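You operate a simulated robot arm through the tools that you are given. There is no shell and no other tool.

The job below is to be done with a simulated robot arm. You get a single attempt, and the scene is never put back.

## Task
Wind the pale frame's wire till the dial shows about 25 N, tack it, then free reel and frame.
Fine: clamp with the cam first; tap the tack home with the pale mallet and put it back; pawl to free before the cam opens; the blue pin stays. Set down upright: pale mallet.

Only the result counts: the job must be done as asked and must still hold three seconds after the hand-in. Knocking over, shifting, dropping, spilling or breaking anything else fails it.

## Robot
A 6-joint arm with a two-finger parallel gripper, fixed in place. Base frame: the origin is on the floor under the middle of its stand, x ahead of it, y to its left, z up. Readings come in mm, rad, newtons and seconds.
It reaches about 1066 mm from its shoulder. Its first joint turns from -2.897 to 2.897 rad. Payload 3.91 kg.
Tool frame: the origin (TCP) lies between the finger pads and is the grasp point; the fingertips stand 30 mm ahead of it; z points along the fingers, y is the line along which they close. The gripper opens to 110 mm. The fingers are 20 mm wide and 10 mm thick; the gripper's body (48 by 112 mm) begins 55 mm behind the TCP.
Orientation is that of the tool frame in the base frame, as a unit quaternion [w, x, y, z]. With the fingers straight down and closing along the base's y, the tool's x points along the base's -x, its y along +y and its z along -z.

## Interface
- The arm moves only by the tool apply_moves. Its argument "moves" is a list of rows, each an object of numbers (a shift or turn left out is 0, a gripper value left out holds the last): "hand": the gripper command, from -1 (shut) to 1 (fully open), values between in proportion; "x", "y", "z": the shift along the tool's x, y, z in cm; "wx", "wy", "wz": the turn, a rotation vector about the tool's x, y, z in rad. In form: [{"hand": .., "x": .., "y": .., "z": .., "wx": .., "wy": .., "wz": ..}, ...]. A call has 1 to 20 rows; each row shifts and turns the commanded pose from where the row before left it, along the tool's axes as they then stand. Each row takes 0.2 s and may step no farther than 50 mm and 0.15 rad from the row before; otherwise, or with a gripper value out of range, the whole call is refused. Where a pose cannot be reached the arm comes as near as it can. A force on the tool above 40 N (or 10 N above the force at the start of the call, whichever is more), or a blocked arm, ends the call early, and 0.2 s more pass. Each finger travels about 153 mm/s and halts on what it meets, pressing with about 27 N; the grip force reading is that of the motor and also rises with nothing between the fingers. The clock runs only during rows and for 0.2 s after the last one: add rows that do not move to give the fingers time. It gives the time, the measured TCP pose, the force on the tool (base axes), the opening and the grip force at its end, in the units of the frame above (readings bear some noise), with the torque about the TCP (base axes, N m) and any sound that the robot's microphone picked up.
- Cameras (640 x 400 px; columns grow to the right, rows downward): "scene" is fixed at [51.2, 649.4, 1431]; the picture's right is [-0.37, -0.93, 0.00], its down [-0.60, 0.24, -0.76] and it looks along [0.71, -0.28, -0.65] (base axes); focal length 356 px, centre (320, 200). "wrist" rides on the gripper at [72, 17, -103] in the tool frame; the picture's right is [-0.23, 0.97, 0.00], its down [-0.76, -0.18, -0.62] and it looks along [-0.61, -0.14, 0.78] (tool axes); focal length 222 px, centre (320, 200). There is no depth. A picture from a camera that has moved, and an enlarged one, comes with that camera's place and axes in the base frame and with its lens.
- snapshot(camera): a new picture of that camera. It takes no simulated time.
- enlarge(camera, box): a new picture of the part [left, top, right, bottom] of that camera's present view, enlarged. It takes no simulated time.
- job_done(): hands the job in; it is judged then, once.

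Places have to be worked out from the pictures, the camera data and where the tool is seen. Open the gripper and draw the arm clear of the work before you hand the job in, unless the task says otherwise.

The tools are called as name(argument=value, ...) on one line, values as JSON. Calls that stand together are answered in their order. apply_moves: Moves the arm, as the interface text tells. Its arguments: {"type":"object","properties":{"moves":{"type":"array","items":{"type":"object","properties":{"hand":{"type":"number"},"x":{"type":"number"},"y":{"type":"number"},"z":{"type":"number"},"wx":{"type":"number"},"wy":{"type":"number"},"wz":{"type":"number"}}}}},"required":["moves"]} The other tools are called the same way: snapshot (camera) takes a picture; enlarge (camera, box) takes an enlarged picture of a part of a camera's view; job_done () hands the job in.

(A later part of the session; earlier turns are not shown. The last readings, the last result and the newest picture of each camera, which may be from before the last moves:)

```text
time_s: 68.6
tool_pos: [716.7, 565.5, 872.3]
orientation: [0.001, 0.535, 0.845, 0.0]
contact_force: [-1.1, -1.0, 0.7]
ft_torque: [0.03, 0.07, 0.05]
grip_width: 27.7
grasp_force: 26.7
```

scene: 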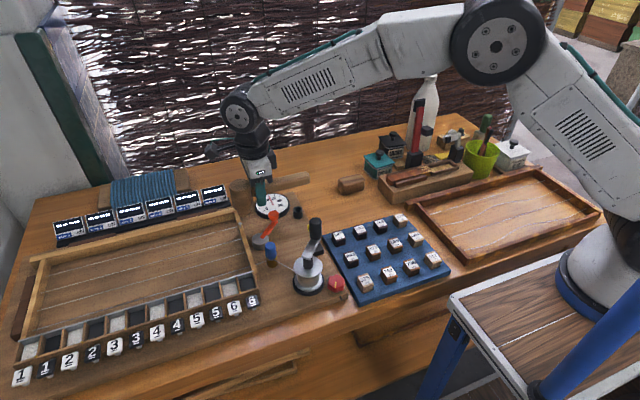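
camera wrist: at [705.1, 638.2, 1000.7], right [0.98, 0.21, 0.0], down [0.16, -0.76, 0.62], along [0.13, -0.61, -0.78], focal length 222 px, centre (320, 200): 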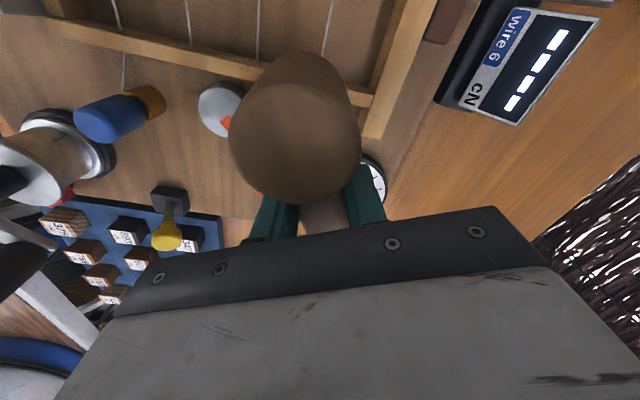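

Contact is now at z≈872 versus 884 at first, so the tack has gone in about 11–12 mm. One last strike from above to be sure.

apply_moves(moves=[{"z": -2.2}, {}, {"z": 3.0}, {"z": -2.6}, {}])

enlarge(camera="scene", box=[237, 213, 261, 231])

enlarge(camera="scene", box=[200, 150, 310, 250])

```text
time_s: 69.8
tool_pos: [717.6, 566.9, 889.0]
orientation: [0.0, 0.535, 0.845, 0.0]
contact_force: [-0.2, -0.1, -2.7]
ft_torque: [-0.11, -0.02, 0.01]
grip_width: 27.8
grasp_force: 26.7
```

```text
16.00 times, centred on (249, 222) of scene
camera zoom: at [51.2, 649.4, 1431.0], right [-0.37, -0.93, 0.0], down [-0.6, 0.24, -0.76], along [0.71, -0.28, -0.65], focal length 5694 px, centre (1456, -152)
```

zoom: 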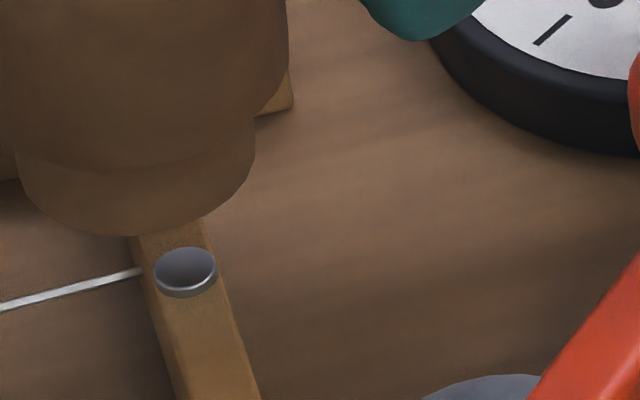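

```text
4.00 times, centred on (255, 200) of scene
camera zoom: at [51.2, 649.4, 1431.0], right [-0.37, -0.93, 0.0], down [-0.6, 0.24, -0.76], along [0.71, -0.28, -0.65], focal length 1423 px, centre (580, 200)
```

zoom: 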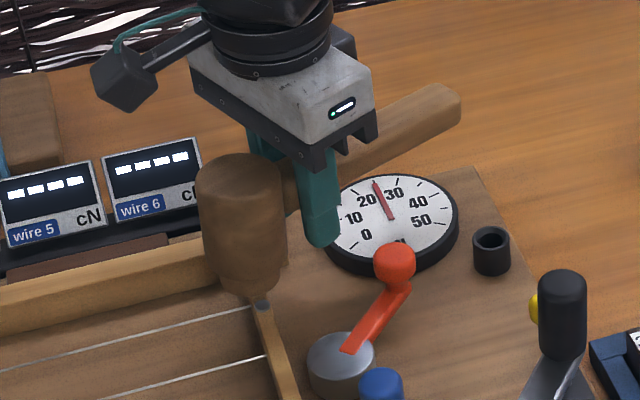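

The tack is home (unchanged by further taps) and the dial still reads about 25. Raising the mallet, turning it back and carrying it to its original spot.

apply_moves(moves=[{"z": -1.6}, {"z": -1.6}, {"wz": 0.145}, {"wz": 0.145}, {"wz": 0.146}, {"x": -2.5}, {"x": -2.5}, {"x": -2.5}, {"x": -2.5}, {"x": -2.5}, {"x": -2.5}, {"x": -2.5}, {"x": -2.5}, {}])

snapshot(camera="wrist")

enlarge(camera="scene", box=[280, 120, 420, 225])

```text
time_s: 72.8
tool_pos: [716.3, 364.7, 920.7]
orientation: [0.0, 0.705, 0.709, 0.0]
contact_force: [-0.7, -0.6, -3.5]
ft_torque: [-0.11, -0.03, 0.03]
grip_width: 27.9
grasp_force: 27.0
```

```text
taken
camera wrist: at [733.2, 436.9, 1023.0], right [0.97, -0.22, 0.0], down [-0.17, -0.76, 0.62], along [-0.14, -0.61, -0.78], focal length 222 px, centre (320, 200)
```

wrist: 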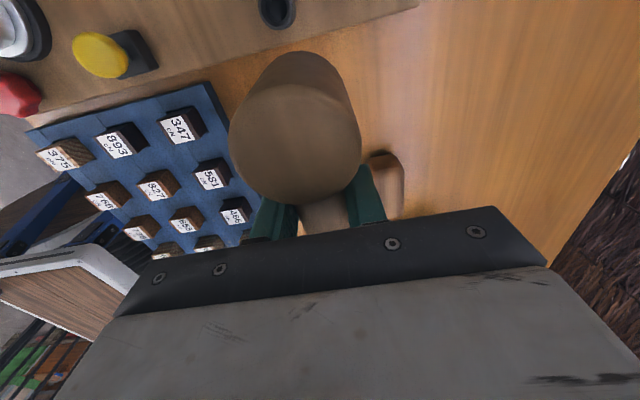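

```text
3.81 times, centred on (350, 172) of scene
camera zoom: at [51.2, 649.4, 1431.0], right [-0.37, -0.93, 0.0], down [-0.6, 0.24, -0.76], along [0.71, -0.28, -0.65], focal length 1356 px, centre (206, 305)
```

zoom: 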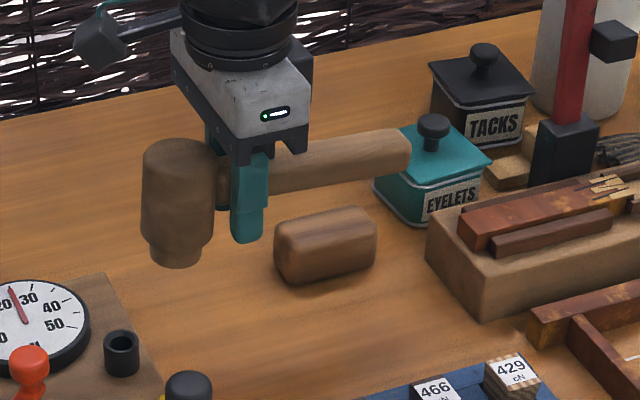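

The mallet is slightly head-up (≈2°), which the table will level on touchdown. Moving the last 20 mm and lowering to just above the table.

apply_moves(moves=[{"x": -1.02, "y": -0.05}, {"x": -1.02, "y": -0.05}, {"z": 2.0}, {"z": 2.0}, {"z": 2.0}, {"z": 1.8}, {}, {}])

enlarge(camera="scene", box=[280, 120, 420, 225])

```text
time_s: 74.6
tool_pos: [717.5, 345.1, 843.1]
orientation: [0.0, 0.705, 0.709, 0.0]
contact_force: [-0.4, 0.6, -3.6]
ft_torque: [-0.09, -0.03, -0.01]
grip_width: 27.7
grasp_force: 26.6
```

```text
3.81 times, centred on (350, 172) of scene
camera zoom: at [51.2, 649.4, 1431.0], right [-0.37, -0.93, 0.0], down [-0.6, 0.24, -0.76], along [0.71, -0.28, -0.65], focal length 1356 px, centre (206, 305)
```

zoom: 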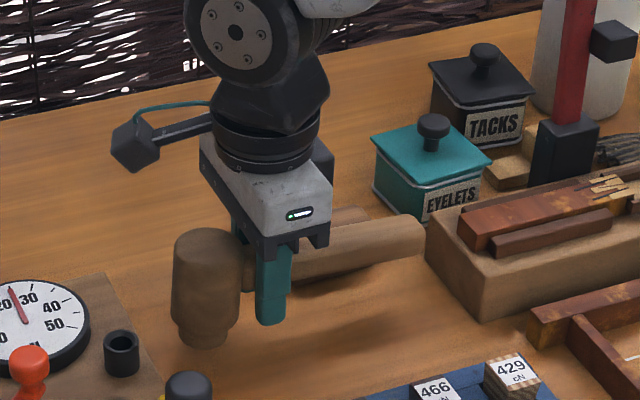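

Shifting 1.5 mm in x to match the original spot and lowering towards touchdown.

apply_moves(moves=[{"y": -0.15, "z": 0.5}, {"z": 0.4}, {}])

apply_moves(moves=[{"z": 0.2}, {}])

apply_moves(moves=[{"z": 0.15}, {}])

```text
time_s: 75.4
tool_pos: [715.3, 345.3, 834.4]
orientation: [0.0, 0.706, 0.709, 0.0]
contact_force: [0.1, -0.6, -3.1]
ft_torque: [-0.1, -0.04, 0.0]
grip_width: 27.8
grasp_force: 27.1
```

```text
time_s: 76.0
tool_pos: [714.4, 345.5, 831.8]
orientation: [-0.001, 0.705, 0.709, 0.0]
contact_force: [-0.5, -0.3, -3.2]
ft_torque: [-0.11, 0.0, 0.01]
grip_width: 27.8
grasp_force: 27.1
```

```text
time_s: 76.6
tool_pos: [715.2, 344.3, 832.2]
orientation: [0.0, 0.705, 0.709, 0.0]
contact_force: [0.0, 0.3, -3.4]
ft_torque: [-0.06, 0.06, 0.01]
grip_width: 27.7
grasp_force: 27.3
```

No touchdown yet; continuing in 1–1.5 mm steps.

apply_moves(moves=[{"z": 0.15}, {}])

apply_moves(moves=[{"z": 0.12}, {}])

apply_moves(moves=[{"z": 0.12}, {}])

```text
time_s: 77.2
tool_pos: [714.8, 345.1, 828.8]
orientation: [-0.001, 0.705, 0.709, 0.001]
contact_force: [-0.8, 0.2, -3.4]
ft_torque: [-0.09, 0.02, -0.02]
grip_width: 27.4
grasp_force: 27.1
```

```text
time_s: 77.8
tool_pos: [714.9, 344.4, 828.3]
orientation: [0.0, 0.705, 0.709, 0.0]
contact_force: [0.0, -0.1, -3.2]
ft_torque: [-0.06, -0.03, -0.01]
grip_width: 27.8
grasp_force: 27.6
```

```text
time_s: 78.4
tool_pos: [714.3, 344.8, 826.4]
orientation: [-0.001, 0.705, 0.709, 0.0]
contact_force: [0.4, 0.5, -3.2]
ft_torque: [-0.1, 0.03, 0.03]
grip_width: 27.6
grasp_force: 27.5
```

Still free (the tilt lifts the head a little). Continuing down in small steps.

apply_moves(moves=[{"z": 0.12}, {}])

apply_moves(moves=[{"z": 0.12}, {}])

apply_moves(moves=[{"z": 0.12}, {}])

enlarge(camera="scene", box=[280, 120, 420, 225])

```text
time_s: 79.0
tool_pos: [715.0, 345.6, 825.7]
orientation: [0.0, 0.706, 0.708, 0.0]
contact_force: [0.2, -1.0, -4.1]
ft_torque: [-0.06, 0.01, 0.02]
grip_width: 27.6
grasp_force: 27.0
```

```text
time_s: 79.6
tool_pos: [714.0, 344.2, 825.6]
orientation: [0.0, 0.705, 0.709, 0.0]
contact_force: [-3.5, -1.8, 6.6]
ft_torque: [0.04, 0.15, 0.06]
grip_width: 27.9
grasp_force: 27.1
```

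```text
time_s: 80.2
tool_pos: [714.5, 345.5, 825.9]
orientation: [0.001, 0.706, 0.709, 0.001]
contact_force: [-6.3, -2.8, 24.6]
ft_torque: [0.52, 0.25, 0.19]
grip_width: 27.8
grasp_force: 27.3
```

```text
3.81 times, centred on (350, 172) of scene
camera zoom: at [51.2, 649.4, 1431.0], right [-0.37, -0.93, 0.0], down [-0.6, 0.24, -0.76], along [0.71, -0.28, -0.65], focal length 1356 px, centre (206, 305)
```

zoom: 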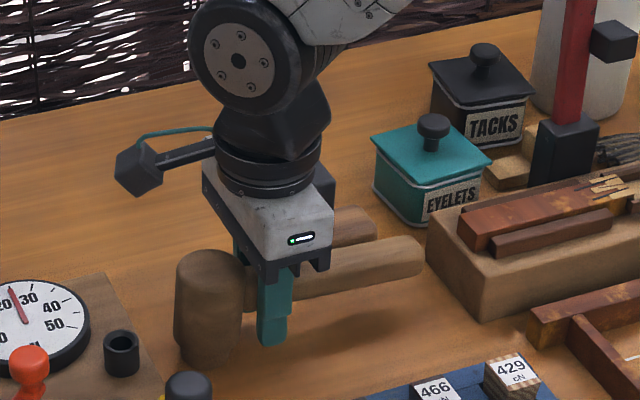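

Touchdown at z≈825.6, lower than originally, which suggests the mallet is tilted in the grip. I'll back off slightly and measure the tilt before releasing.

apply_moves(moves=[{"z": -0.2}, {}])

enlarge(camera="scene", box=[300, 160, 400, 225])

enlarge(camera="wrist", box=[200, 0, 460, 230])

```text
time_s: 80.8
tool_pos: [713.5, 344.8, 824.6]
orientation: [0.0, 0.705, 0.709, 0.0]
contact_force: [5.6, -0.7, 9.8]
ft_torque: [0.28, -0.3, -0.17]
grip_width: 27.8
grasp_force: 27.6
```

```text
6.15 times, centred on (350, 192) of scene
camera zoom: at [51.2, 649.4, 1431.0], right [-0.37, -0.93, 0.0], down [-0.6, 0.24, -0.76], along [0.71, -0.28, -0.65], focal length 2190 px, centre (135, 246)
```

zoom: 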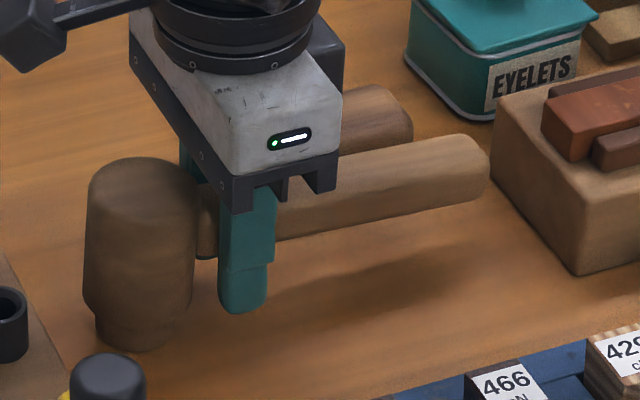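

```text
1.74 times, centred on (330, 115) of wrist
camera zoom: at [730.7, 416.7, 928.1], right [0.97, -0.22, 0.0], down [-0.17, -0.76, 0.62], along [-0.14, -0.61, -0.78], focal length 386 px, centre (303, 348)
```

zoom: 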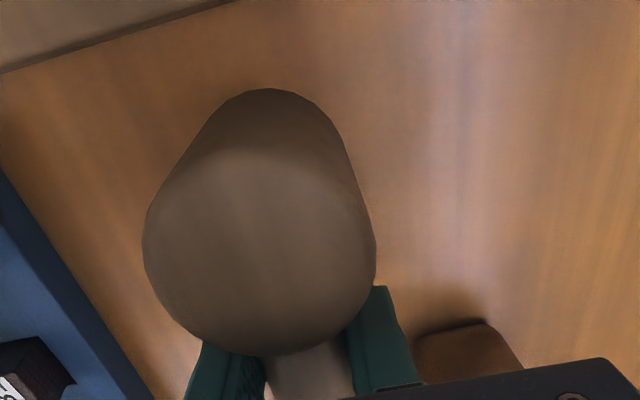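

The mallet is tilted about 3° head-up in the grip. I'll lift a few millimetres and pitch the tool by −0.052 rad about the closing axis so the base face sits flat.

apply_moves(moves=[{"z": -0.5}, {}, {"wy": -0.052}, {}, {}])

enlarge(camera="scene", box=[300, 160, 400, 225])

```text
time_s: 82.0
tool_pos: [714.4, 344.8, 829.6]
orientation: [0.018, 0.705, 0.708, -0.019]
contact_force: [1.0, -0.1, -2.9]
ft_torque: [-0.1, -0.02, 0.02]
grip_width: 28.0
grasp_force: 27.1
```

```text
6.15 times, centred on (350, 192) of scene
camera zoom: at [51.2, 649.4, 1431.0], right [-0.37, -0.93, 0.0], down [-0.6, 0.24, -0.76], along [0.71, -0.28, -0.65], focal length 2190 px, centre (135, 246)
```

zoom: 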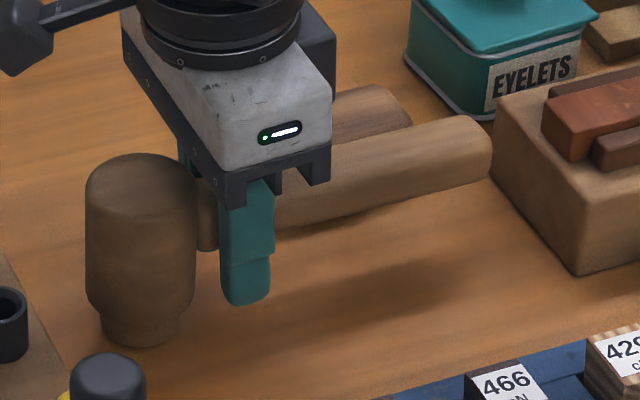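

The mallet now matches its original attitude, about 2 mm above the table. Lowering to light contact.

apply_moves(moves=[{"z": 0.1}, {}])

apply_moves(moves=[{"z": 0.1}, {}])

apply_moves(moves=[{"z": 0.07}, {}])

```text
time_s: 82.6
tool_pos: [713.2, 345.0, 827.7]
orientation: [0.019, 0.705, 0.709, -0.018]
contact_force: [0.4, -0.4, -2.3]
ft_torque: [-0.13, 0.0, -0.02]
grip_width: 27.7
grasp_force: 27.0
```

```text
time_s: 83.2
tool_pos: [713.3, 343.7, 827.1]
orientation: [0.018, 0.705, 0.709, -0.018]
contact_force: [0.6, -0.2, -2.9]
ft_torque: [-0.11, 0.0, 0.01]
grip_width: 27.8
grasp_force: 27.5
```

```text
time_s: 83.8
tool_pos: [713.1, 343.6, 826.6]
orientation: [0.018, 0.705, 0.708, -0.019]
contact_force: [-0.2, -0.9, 0.9]
ft_torque: [-0.04, -0.02, 0.01]
grip_width: 27.7
grasp_force: 27.0
```

Light contact with the table (+4 N). Opening the fingers in stages.

apply_moves(moves=[{"hand": -0.48}, {"hand": -0.45}, {"hand": -0.35}, {"hand": -0.2}, {"hand": -0.05}, {}])

enlarge(camera="scene", box=[300, 160, 400, 225])

```text
time_s: 85.2
tool_pos: [714.1, 343.3, 826.3]
orientation: [0.018, 0.705, 0.709, -0.017]
contact_force: [0.3, -0.1, -0.3]
ft_torque: [-0.03, -0.02, 0.03]
grip_width: 52.4
grasp_force: 0.0
```

```text
6.15 times, centred on (350, 192) of scene
camera zoom: at [51.2, 649.4, 1431.0], right [-0.37, -0.93, 0.0], down [-0.6, 0.24, -0.76], along [0.71, -0.28, -0.65], focal length 2190 px, centre (135, 246)
```

zoom: 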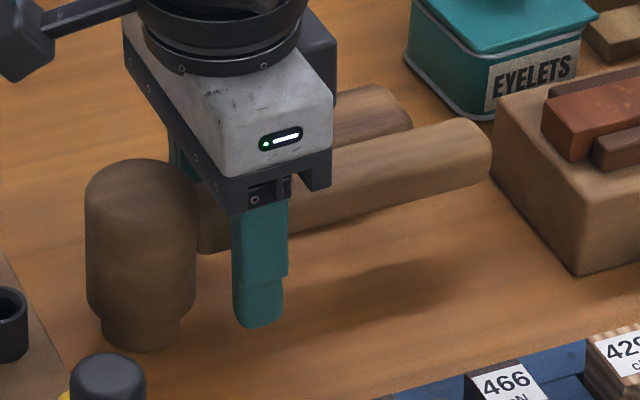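

The mallet stands upright exactly where it was. Lifting straight off and undoing the small tool pitch.

apply_moves(moves=[{"x": -0.1, "z": -2.0}, {"x": -0.2, "z": -4.0}, {"x": -0.2, "z": -4.0}, {"z": -4.0}, {"wy": 0.052}, {}])

enlarge(camera="scene", box=[300, 160, 400, 225])

enlarge(camera="scene", box=[220, 180, 350, 300])

snapshot(camera="wrist")

```text
time_s: 86.6
tool_pos: [714.0, 346.1, 968.1]
orientation: [0.0, 0.705, 0.709, 0.0]
contact_force: [0.0, -0.2, -0.5]
ft_torque: [0.0, 0.02, -0.01]
grip_width: 52.2
grasp_force: 0.0
```

```text
6.15 times, centred on (350, 192) of scene
camera zoom: at [51.2, 649.4, 1431.0], right [-0.37, -0.93, 0.0], down [-0.6, 0.24, -0.76], along [0.71, -0.28, -0.65], focal length 2190 px, centre (135, 246)
```

zoom: 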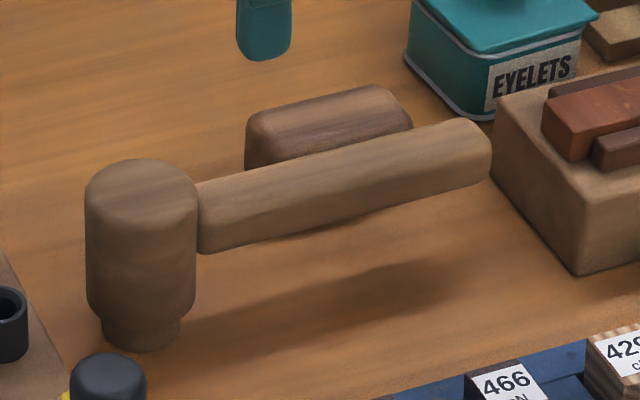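

```text
3.33 times, centred on (285, 240) of scene
camera zoom: at [51.2, 649.4, 1431.0], right [-0.37, -0.93, 0.0], down [-0.6, 0.24, -0.76], along [0.71, -0.28, -0.65], focal length 1186 px, centre (437, 67)
```

zoom: 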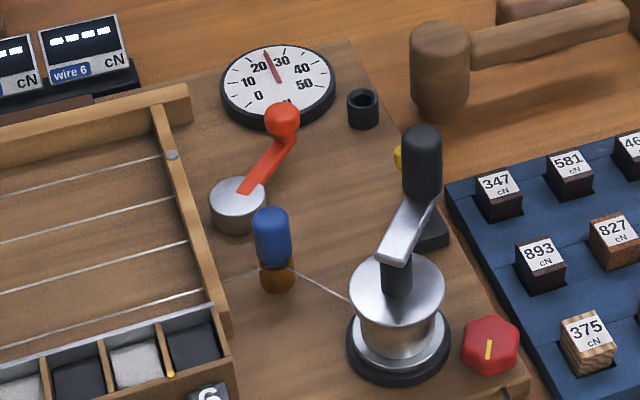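

```text
taken
camera wrist: at [730.8, 418.0, 1070.6], right [0.97, -0.22, 0.0], down [-0.17, -0.76, 0.62], along [-0.14, -0.61, -0.78], focal length 222 px, centre (320, 200)
```

wrist: 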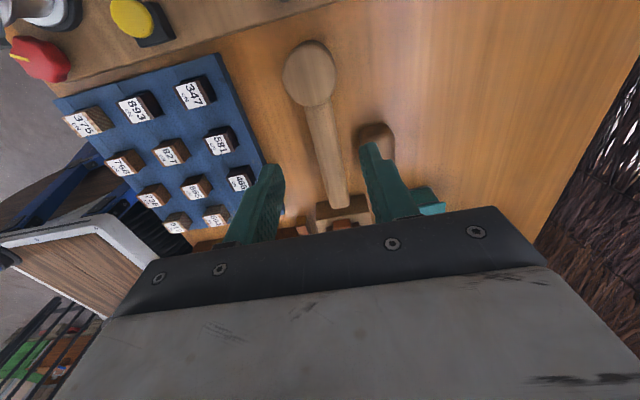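

The mallet is back upright in place and the dial still shows about 25. Next the pawl: it leans to +x (engaged), so free should be towards −x. I'll approach with a tilted tool so the hand stays out of the crank's sweep in case the reel spins back.

apply_moves(moves=[{"hand": -1, "x": 3.5, "y": -2.13, "z": -1.0}, {"x": 3.5, "y": -2.13, "z": -1.0}, {"x": 3.5, "y": -2.13, "z": -1.0}, {"wz": -0.1428}, {"wz": -0.1428}, {"wz": -0.1428}, {"wz": -0.1428}, {"wz": -0.1428}, {"wz": -0.1428}, {"wz": -0.1428}, {"wz": -0.1428}, {"wz": -0.1428}, {"wz": -0.1428}, {"wz": -0.1428}, {"wy": 0.1453}, {"wy": 0.1453}, {"wy": 0.1453}, {}])

snapshot(camera="wrist")

snapshot(camera="scene")

```text
time_s: 90.4
tool_pos: [649.2, 451.5, 997.6]
orientation: [-0.218, -0.003, 0.976, -0.001]
contact_force: [0.3, -0.2, -0.5]
ft_torque: [-0.01, -0.01, 0.02]
grip_width: 0.2
grasp_force: 27.2
```

```text
taken
camera wrist: at [628.1, 467.8, 1121.7], right [0.2, 0.97, -0.1], down [0.95, -0.17, 0.24], along [0.22, -0.14, -0.97], focal length 222 px, centre (320, 200)
```

wrist: 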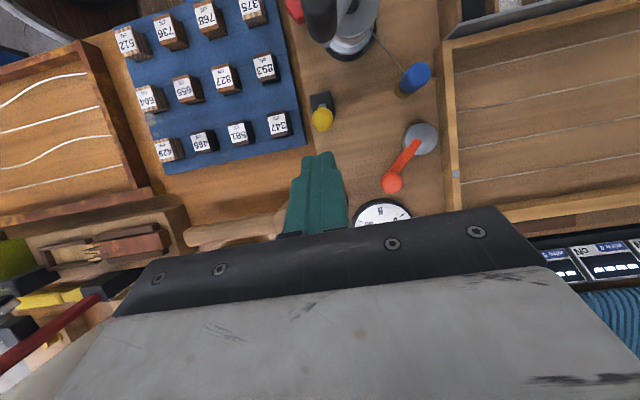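

```text
taken
```

scene: 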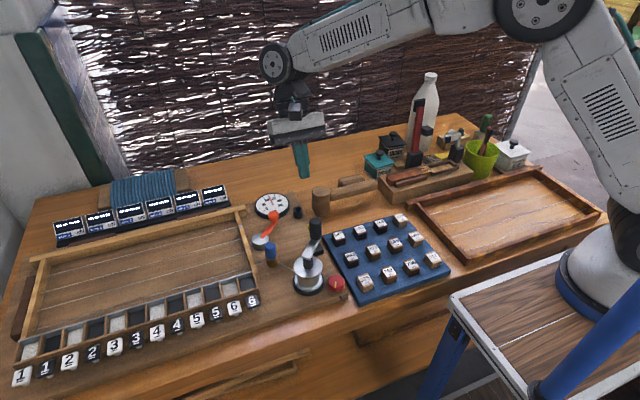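

The tilted pose is good. Enlarging the pawl from this nearly vertical view to refine its position.

enlarge(camera="wrist", box=[280, 70, 370, 170])

enlarge(camera="scene", box=[290, 205, 350, 265])

```text
4.00 times, centred on (325, 120) of wrist
camera zoom: at [628.1, 467.8, 1121.7], right [0.2, 0.97, -0.1], down [0.95, -0.17, 0.24], along [0.22, -0.14, -0.97], focal length 888 px, centre (300, 520)
```

zoom: 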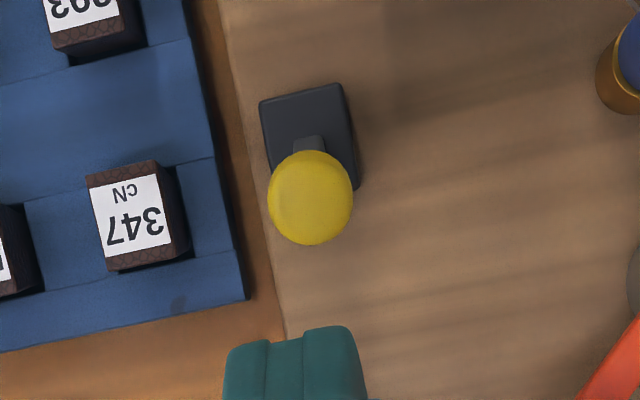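

```text
6.67 times, centred on (320, 235) of scene
camera zoom: at [51.2, 649.4, 1431.0], right [-0.37, -0.93, 0.0], down [-0.6, 0.24, -0.76], along [0.71, -0.28, -0.65], focal length 2372 px, centre (320, -33)
```

zoom: 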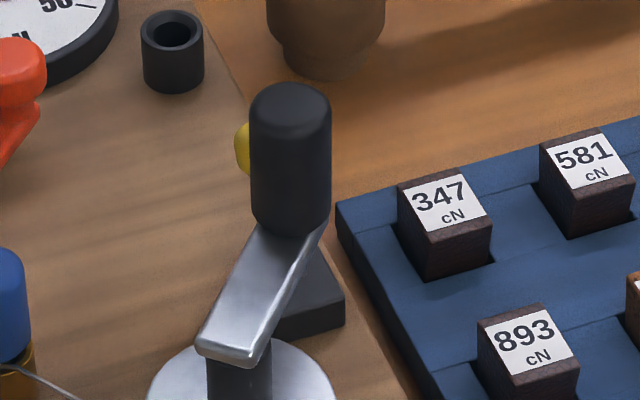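

Knob confirmed at (597, 451). Descending on its +x side with the closed fingertips.

apply_moves(moves=[{"x": -1.24, "z": 3.19}, {"x": -1.24, "z": 3.19}, {"x": -1.24, "z": 3.19}, {"x": -1.24, "z": 3.19}, {}])

snapshot(camera="wrist")

enlarge(camera="scene", box=[260, 150, 380, 270])

```text
time_s: 91.6
tool_pos: [642.2, 452.6, 860.5]
orientation: [-0.216, -0.003, 0.976, -0.001]
contact_force: [0.1, -0.7, -1.3]
ft_torque: [0.02, -0.03, 0.0]
grip_width: 0.0
grasp_force: 26.8
```

```text
taken
camera wrist: at [620.0, 468.2, 984.0], right [0.2, 0.97, -0.1], down [0.95, -0.17, 0.24], along [0.22, -0.14, -0.97], focal length 222 px, centre (320, 200)
```

wrist: 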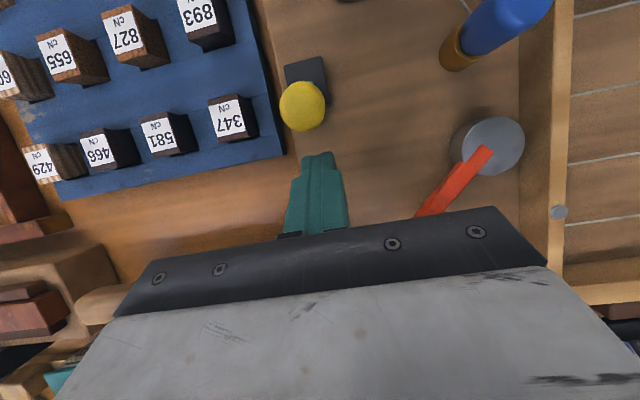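

```text
3.33 times, centred on (320, 210) of scene
camera zoom: at [51.2, 649.4, 1431.0], right [-0.37, -0.93, 0.0], down [-0.6, 0.24, -0.76], along [0.71, -0.28, -0.65], focal length 1186 px, centre (320, 167)
```

zoom: 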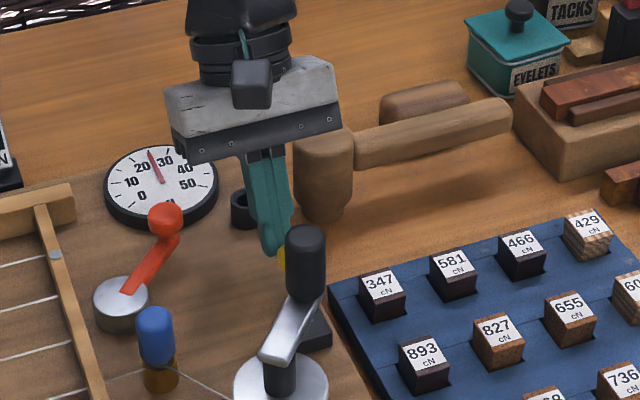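

Fingertips are just behind the knob on its +x side. Pushing towards −x in small increments with force checks.

apply_moves(moves=[{"x": 0.9, "z": 0.42}, {"x": 0.45, "z": 0.21}, {"x": 0.45, "z": 0.21}, {}])

enlarge(camera="wrist", box=[240, 40, 400, 200])

```text
time_s: 92.6
tool_pos: [622.2, 452.0, 858.3]
orientation: [-0.217, -0.002, 0.976, -0.001]
contact_force: [0.2, 0.2, 0.0]
ft_torque: [0.01, 0.0, 0.02]
grip_width: 0.0
grasp_force: 26.7
```

```text
2.50 times, centred on (320, 120) of wrist
camera zoom: at [599.7, 468.2, 983.1], right [0.2, 0.97, -0.1], down [0.95, -0.17, 0.24], along [0.22, -0.14, -0.97], focal length 555 px, centre (320, 400)
```

zoom: 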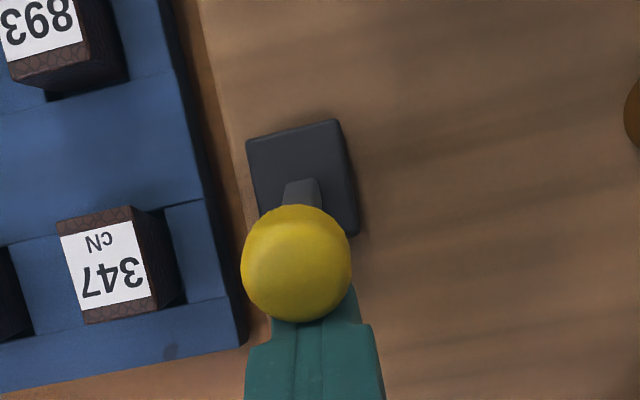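

At contact. Pushing on by another centimetre.

apply_moves(moves=[{"x": 0.45, "z": 0.21}, {"x": 0.45, "z": 0.21}, {}])

enlarge(camera="wrist", box=[240, 40, 400, 200])

enlarge(camera="scene", box=[240, 180, 360, 300])

```text
time_s: 93.4
tool_pos: [609.8, 452.4, 859.8]
orientation: [-0.217, -0.003, 0.976, 0.0]
contact_force: [0.4, 0.2, -0.6]
ft_torque: [0.0, 0.0, 0.0]
grip_width: 0.2
grasp_force: 26.5
```

```text
2.50 times, centred on (320, 120) of wrist
camera zoom: at [589.4, 468.6, 983.5], right [0.2, 0.97, -0.1], down [0.95, -0.17, 0.24], along [0.22, -0.14, -0.97], focal length 555 px, centre (320, 400)
```

zoom: 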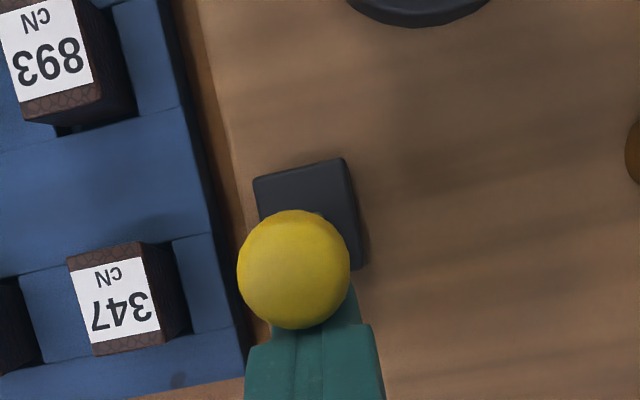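

```text
3.33 times, centred on (300, 240) of scene
camera zoom: at [51.2, 649.4, 1431.0], right [-0.37, -0.93, 0.0], down [-0.6, 0.24, -0.76], along [0.71, -0.28, -0.65], focal length 1186 px, centre (387, 67)
```

zoom: 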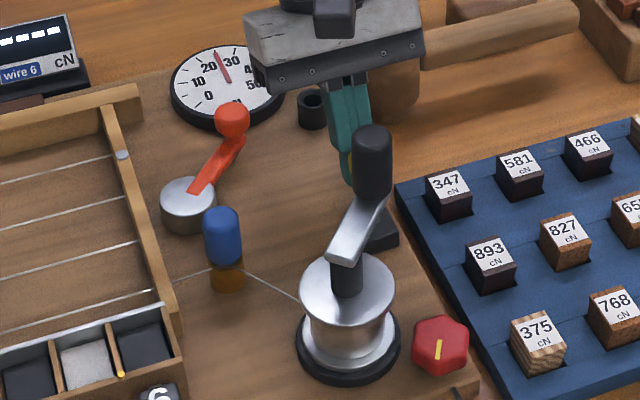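

The lever is moving freely with the finger (knob now at x≈588). Continuing the push.

apply_moves(moves=[{"x": 0.45, "z": 0.21}, {"x": 0.45, "z": 0.21}, {}])

enlarge(camera="wrist", box=[240, 40, 400, 200])

enlarge(camera="scene", box=[240, 180, 360, 300])

```text
time_s: 94.2
tool_pos: [601.4, 450.9, 859.4]
orientation: [-0.216, -0.003, 0.976, 0.0]
contact_force: [-0.2, -0.1, -0.4]
ft_torque: [0.0, 0.02, 0.0]
grip_width: 0.0
grasp_force: 26.9
```

```text
2.50 times, centred on (320, 120) of wrist
camera zoom: at [579.5, 467.1, 983.8], right [0.2, 0.97, -0.1], down [0.95, -0.17, 0.24], along [0.22, -0.14, -0.97], focal length 555 px, centre (320, 400)
```

zoom: 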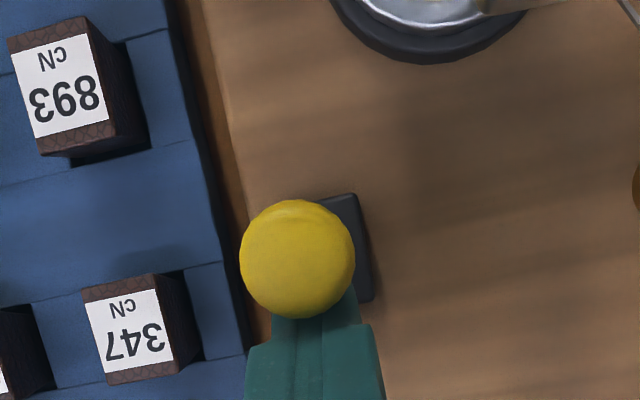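

```text
3.33 times, centred on (300, 240) of scene
camera zoom: at [51.2, 649.4, 1431.0], right [-0.37, -0.93, 0.0], down [-0.6, 0.24, -0.76], along [0.71, -0.28, -0.65], focal length 1186 px, centre (387, 67)
```

zoom: 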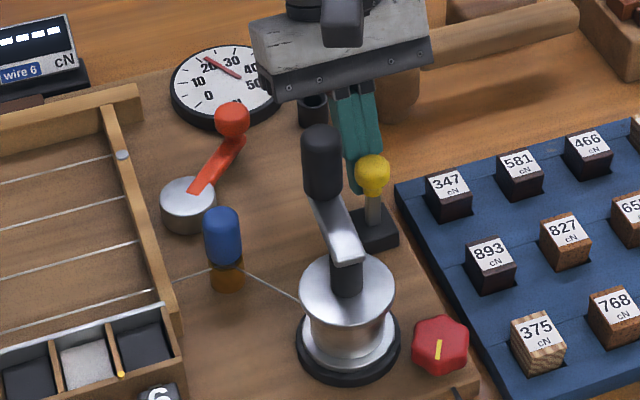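

The reel is unwinding (crank turning back, dial dropping), so the pawl has disengaged. Continuing to its free stop.

apply_moves(moves=[{"x": 0.45, "z": 0.21}, {"x": 0.45, "z": 0.21}, {}])

enlarge(camera="wrist", box=[240, 40, 400, 200])

enlarge(camera="scene", box=[240, 180, 360, 300])

```text
time_s: 95.0
tool_pos: [591.8, 451.5, 860.0]
orientation: [-0.217, -0.002, 0.976, -0.001]
contact_force: [0.4, 0.5, 0.3]
ft_torque: [-0.01, 0.01, 0.03]
grip_width: 0.2
grasp_force: 26.4
```

```text
2.50 times, centred on (320, 120) of wrist
camera zoom: at [569.1, 466.9, 984.3], right [0.2, 0.97, -0.1], down [0.95, -0.17, 0.24], along [0.22, -0.14, -0.97], focal length 555 px, centre (320, 400)
```

zoom: 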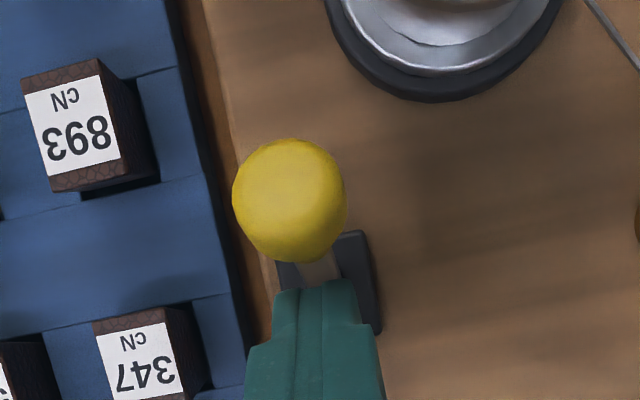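

```text
3.33 times, centred on (300, 240) of scene
camera zoom: at [51.2, 649.4, 1431.0], right [-0.37, -0.93, 0.0], down [-0.6, 0.24, -0.76], along [0.71, -0.28, -0.65], focal length 1186 px, centre (387, 67)
```

zoom: 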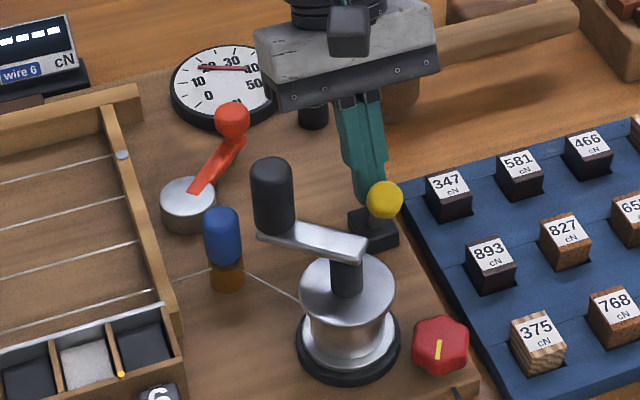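

The lever flipped over to the −x side (knob now at x≈552) and the reel keeps unwinding slowly. A gentle extra push to confirm it's at its stop.

apply_moves(moves=[{"x": 0.45, "z": 0.21}, {"x": 0.3, "z": 0.14}, {}])

enlarge(camera="wrist", box=[240, 40, 400, 200])

enlarge(camera="scene", box=[240, 180, 360, 300])

```text
time_s: 95.6
tool_pos: [588.6, 451.3, 861.3]
orientation: [-0.21, -0.002, 0.978, 0.003]
contact_force: [19.0, -6.5, 3.4]
ft_torque: [-0.12, -0.32, 0.1]
grip_width: 0.0
grasp_force: 26.7
stopped in row 3: the force on the tool passed its limit at 44 N (the readings are from after the stop); the commanded pose is now the measured one
```

```text
2.50 times, centred on (320, 120) of wrist
camera zoom: at [564.7, 466.4, 985.7], right [0.2, 0.97, -0.09], down [0.95, -0.18, 0.25], along [0.23, -0.13, -0.96], focal length 555 px, centre (320, 400)
```

zoom: 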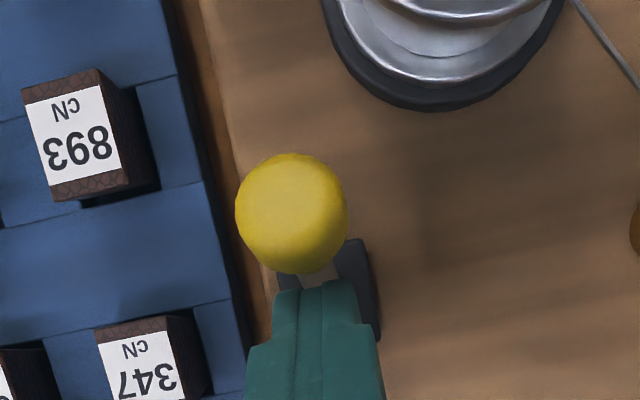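

```text
3.33 times, centred on (300, 240) of scene
camera zoom: at [51.2, 649.4, 1431.0], right [-0.37, -0.93, 0.0], down [-0.6, 0.24, -0.76], along [0.71, -0.28, -0.65], focal length 1186 px, centre (387, 67)
```

zoom: 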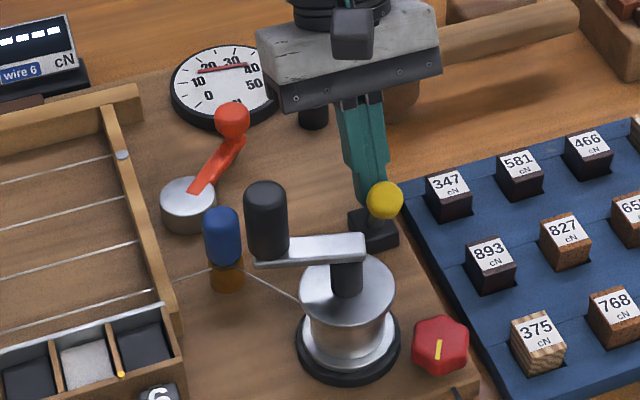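

44 N: the pawl is hard against its free stop. Backing the tool off towards +x and rising.

apply_moves(moves=[{"x": -1.36, "z": -0.63}, {"x": -1.36, "z": -0.63}, {"x": 1.27, "z": -2.72}, {"x": 1.27, "z": -2.72}, {"x": 1.27, "z": -2.72}, {"x": 1.27, "z": -2.72}, {}])

enlarge(camera="scene", box=[220, 170, 370, 300])

snapshot(camera="wrist")

```text
time_s: 97.2
tool_pos: [614.6, 452.0, 981.3]
orientation: [-0.212, -0.003, 0.977, 0.002]
contact_force: [-0.2, -0.1, -1.2]
ft_torque: [-0.01, -0.03, 0.01]
grip_width: 0.1
grasp_force: 27.0
```

```text
3.08 times, centred on (295, 235) of scene
camera zoom: at [51.2, 649.4, 1431.0], right [-0.37, -0.93, 0.0], down [-0.6, 0.24, -0.76], along [0.71, -0.28, -0.65], focal length 1095 px, centre (397, 92)
```

zoom: 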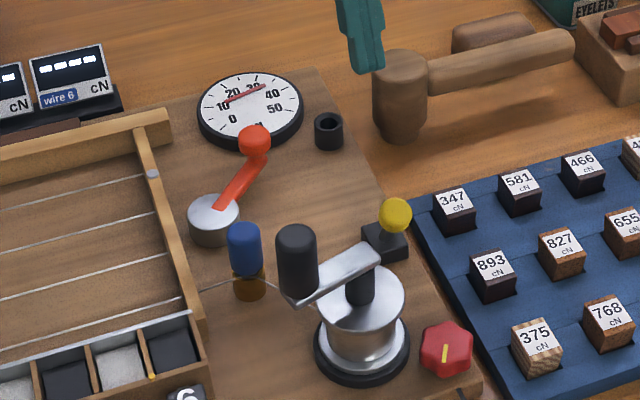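

```text
taken
camera wrist: at [592.2, 466.9, 1105.5], right [0.2, 0.97, -0.09], down [0.95, -0.18, 0.25], along [0.23, -0.14, -0.96], focal length 222 px, centre (320, 200)
```

wrist: 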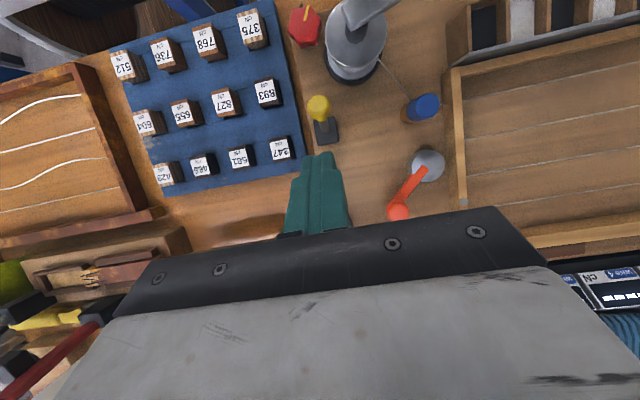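

Pawl is over at free and the reel has unwound (dial near zero) while the frame wires stay straight. Now to open the cam: I'll level the tool and turn it to the earlier orientation.

apply_moves(moves=[{"hand": -0.09, "wy": -0.1423}, {"wy": -0.1423}, {"wy": -0.1423}, {"wz": -0.1428}, {"wz": -0.1428}, {"wz": -0.1428}, {"wz": -0.1428}, {"wz": -0.1428}, {"wz": -0.1428}, {"wz": -0.1428}, {"wz": -0.1428}, {"wz": -0.1428}, {"wz": -0.1428}, {"wz": -0.1428}, {}])

snapshot(camera="wrist")

enlarge(camera="scene", box=[220, 170, 370, 300])

```text
time_s: 100.4
tool_pos: [614.5, 450.0, 980.7]
orientation: [-0.002, 0.708, -0.706, -0.002]
contact_force: [0.1, -0.3, -0.5]
ft_torque: [0.03, -0.02, -0.02]
grip_width: 49.9
grasp_force: 0.0
```

```text
taken
camera wrist: at [598.7, 376.7, 1084.5], right [-0.97, 0.22, 0.0], down [0.18, 0.76, 0.63], along [0.14, 0.61, -0.78], focal length 222 px, centre (320, 200)
```

wrist: 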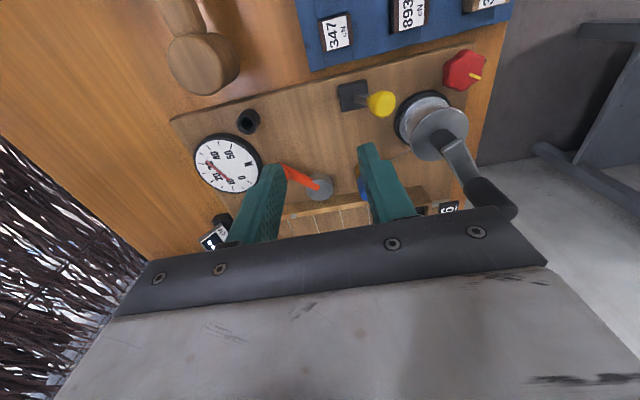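

```text
3.08 times, centred on (295, 235) of scene
camera zoom: at [51.2, 649.4, 1431.0], right [-0.37, -0.93, 0.0], down [-0.6, 0.24, -0.76], along [0.71, -0.28, -0.65], focal length 1095 px, centre (397, 92)
```

zoom: 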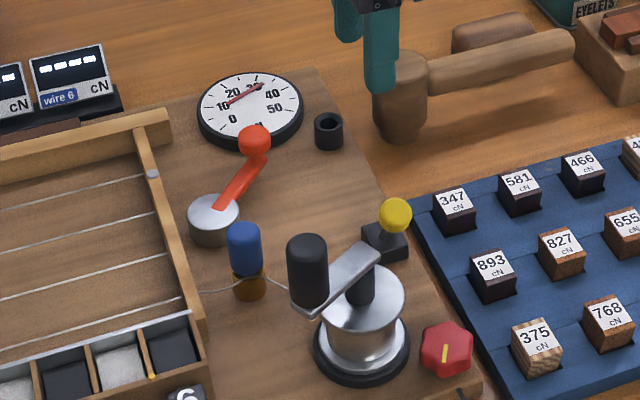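

Now moving above the cam knob at (687, 521).

apply_moves(moves=[{"x": -1.775, "y": -1.825, "z": 1.77}, {"x": -1.775, "y": -1.825, "z": 1.77}, {"x": -1.775, "y": -1.825, "z": 1.77}, {"x": -1.775, "y": -1.825, "z": 1.77}, {}])

enlarge(camera="wrist", box=[220, 60, 420, 220])

enlarge(camera="scene", box=[220, 170, 370, 300])

```text
time_s: 101.6
tool_pos: [687.7, 522.5, 913.7]
orientation: [-0.001, 0.707, -0.707, -0.002]
contact_force: [0.6, 0.1, 0.8]
ft_torque: [0.04, 0.01, 0.01]
grip_width: 50.1
grasp_force: 0.0
```

```text
2.50 times, centred on (320, 140) of wrist
camera zoom: at [671.0, 448.7, 1016.2], right [-0.97, 0.22, 0.0], down [0.18, 0.76, 0.63], along [0.14, 0.61, -0.78], focal length 555 px, centre (320, 350)
```

zoom: 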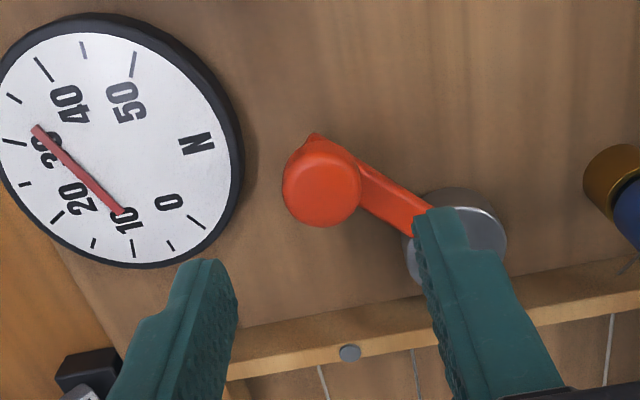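

```text
3.08 times, centred on (295, 235) of scene
camera zoom: at [51.2, 649.4, 1431.0], right [-0.37, -0.93, 0.0], down [-0.6, 0.24, -0.76], along [0.71, -0.28, -0.65], focal length 1095 px, centre (397, 92)
```

zoom: 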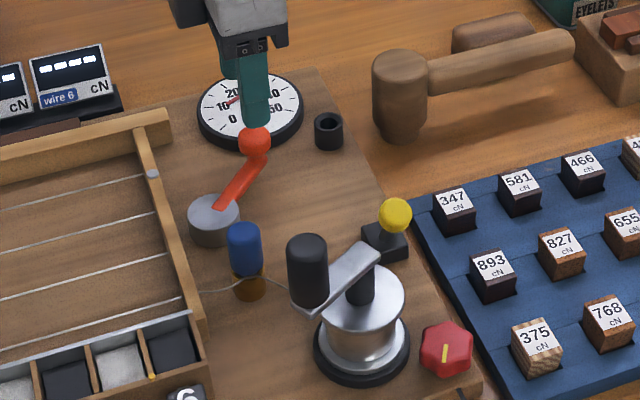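

Dial is back at 0 (rest direction) and the knob is between the fingers at (687, 519). Descending and caging it.

apply_moves(moves=[{"x": 0.2, "z": 2.65}, {"z": 2.6}, {}, {"hand": -0.35}, {"hand": -0.45}, {}])

enlarge(camera="wrist", box=[220, 60, 420, 220])

```text
time_s: 103.0
tool_pos: [685.8, 520.5, 860.4]
orientation: [-0.002, 0.708, -0.706, -0.002]
contact_force: [-0.1, -0.8, -1.1]
ft_torque: [0.0, -0.02, 0.02]
grip_width: 30.2
grasp_force: 0.1
```

```text
2.50 times, centred on (320, 140) of wrist
camera zoom: at [669.6, 446.9, 964.1], right [-0.97, 0.22, 0.0], down [0.18, 0.76, 0.63], along [0.14, 0.61, -0.78], focal length 555 px, centre (320, 350)
```

zoom: 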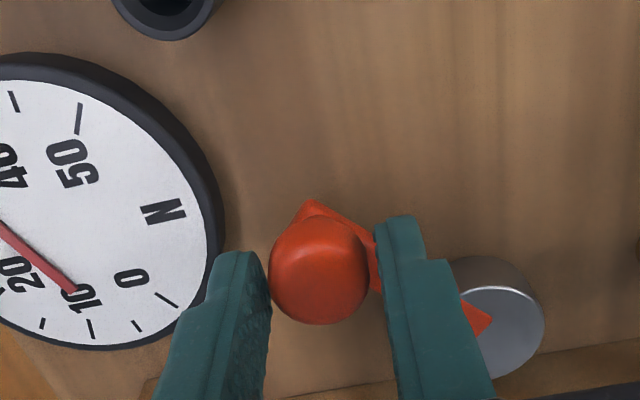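

Knob caged. Swinging the lever back along its arc (clockwise).

apply_moves(moves=[{"x": 0.69, "y": 0.65}, {"x": 0.65, "y": 0.92}, {"x": 0.47, "y": 1.02}, {"x": 0.29, "y": 1.09}, {}])

enlarge(camera="wrist", box=[220, 60, 420, 220])

enlarge(camera="scene", box=[220, 170, 370, 300])

```text
time_s: 104.2
tool_pos: [651.2, 499.4, 859.7]
orientation: [-0.001, 0.708, -0.706, -0.002]
contact_force: [0.0, 0.0, -0.9]
ft_torque: [-0.03, 0.01, -0.02]
grip_width: 30.0
grasp_force: 0.1
```

```text
2.50 times, centred on (320, 140) of wrist
camera zoom: at [633.9, 425.5, 961.8], right [-0.97, 0.22, 0.0], down [0.18, 0.76, 0.63], along [0.14, 0.61, -0.78], focal length 555 px, centre (320, 350)
```

zoom: 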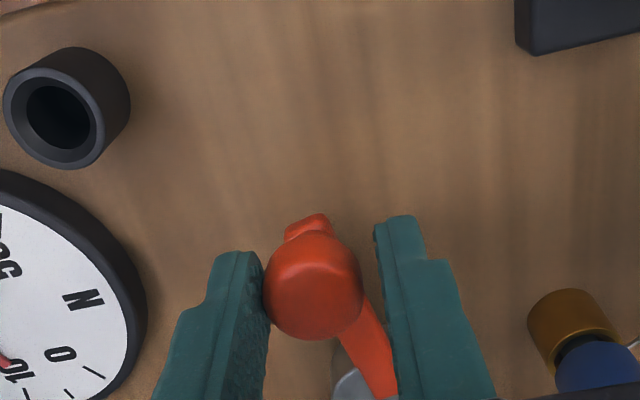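

```text
3.08 times, centred on (295, 235) of scene
camera zoom: at [51.2, 649.4, 1431.0], right [-0.37, -0.93, 0.0], down [-0.6, 0.24, -0.76], along [0.71, -0.28, -0.65], focal length 1095 px, centre (397, 92)
```

zoom: 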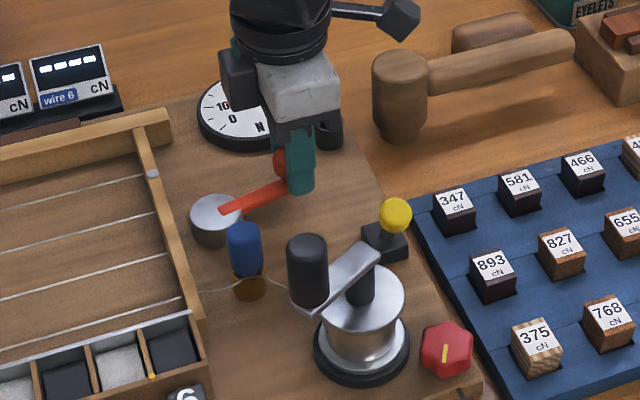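

Moving freely. Continuing the arc.

apply_moves(moves=[{"x": 0.09, "y": 1.27}, {"x": -0.1, "y": 1.12}, {"x": -0.29, "y": 1.09}, {"x": -0.47, "y": 1.01}, {}])

enlarge(camera="wrist", box=[220, 60, 420, 220])

enlarge(camera="scene", box=[220, 170, 370, 300])

```text
time_s: 105.4
tool_pos: [606.3, 507.5, 858.5]
orientation: [-0.001, 0.708, -0.706, -0.003]
contact_force: [0.7, -0.1, -0.3]
ft_torque: [0.01, 0.0, 0.01]
grip_width: 30.1
grasp_force: 0.1
```

```text
2.50 times, centred on (320, 140) of wrist
camera zoom: at [589.4, 434.1, 962.1], right [-0.97, 0.22, 0.0], down [0.18, 0.76, 0.63], along [0.14, 0.61, -0.78], focal length 555 px, centre (320, 350)
```

zoom: 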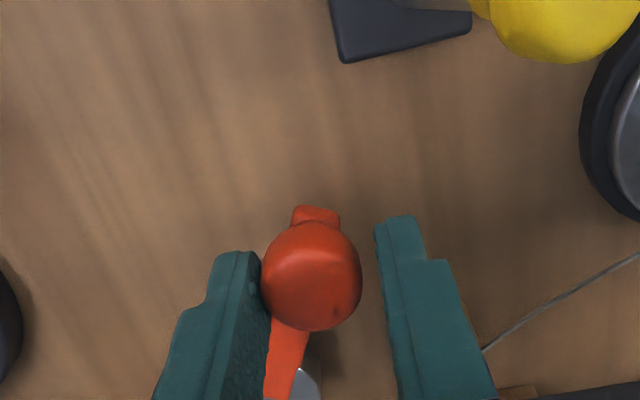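

```text
3.08 times, centred on (295, 235) of scene
camera zoom: at [51.2, 649.4, 1431.0], right [-0.37, -0.93, 0.0], down [-0.6, 0.24, -0.76], along [0.71, -0.28, -0.65], focal length 1095 px, centre (397, 92)
```

zoom: 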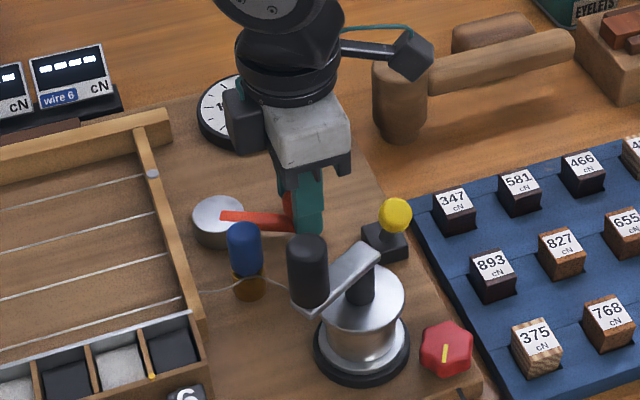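

Almost back to the original angle. Pushing the last few degrees and checking for the stop.

apply_moves(moves=[{"x": -0.4, "y": 0.66}, {"x": -0.15, "y": 0.22}, {}])

enlarge(camera="wrist", box=[220, 60, 420, 220])

```text
time_s: 106.2
tool_pos: [596.6, 513.3, 859.4]
orientation: [-0.002, 0.707, -0.707, -0.001]
contact_force: [0.1, 0.0, -0.3]
ft_torque: [-0.03, -0.03, 0.01]
grip_width: 30.2
grasp_force: 0.1
```

```text
2.50 times, centred on (320, 140) of wrist
camera zoom: at [580.7, 439.7, 961.9], right [-0.97, 0.22, 0.0], down [0.18, 0.76, 0.63], along [0.14, 0.61, -0.78], focal length 555 px, centre (320, 350)
```

zoom: 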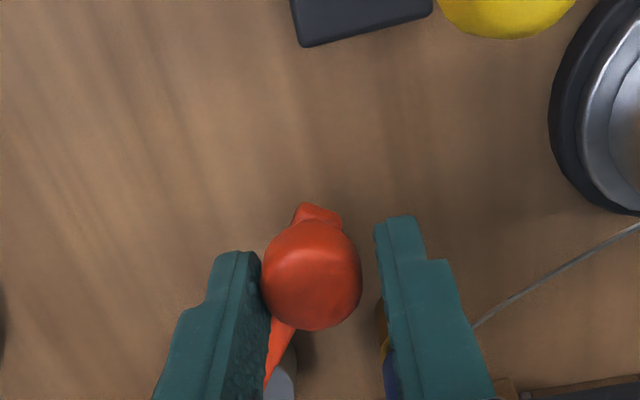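

Knob is back at its original (600, 511). A small extra push to check for the open stop.

apply_moves(moves=[{"x": -0.2, "y": 0.3}, {}, {}])

enlarge(camera="wrist", box=[220, 60, 420, 220])

```text
time_s: 107.0
tool_pos: [592.7, 514.4, 858.8]
orientation: [-0.001, 0.707, -0.707, -0.002]
contact_force: [7.8, -1.5, 3.1]
ft_torque: [-0.03, -0.26, -0.01]
grip_width: 34.4
grasp_force: 3.9
```

```text
2.50 times, centred on (320, 140) of wrist
camera zoom: at [578.1, 441.2, 961.0], right [-0.97, 0.23, 0.0], down [0.18, 0.76, 0.63], along [0.14, 0.61, -0.78], focal length 555 px, centre (320, 350)
```

zoom: 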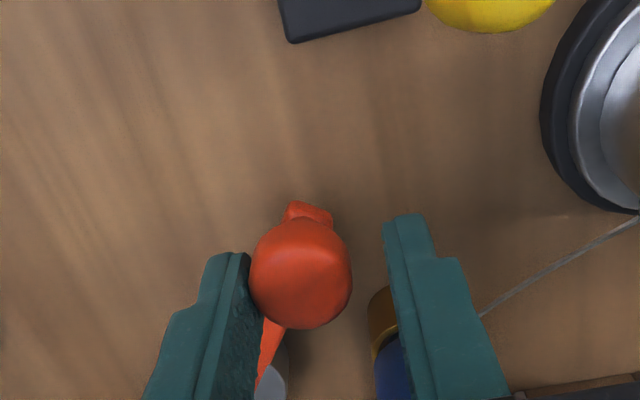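

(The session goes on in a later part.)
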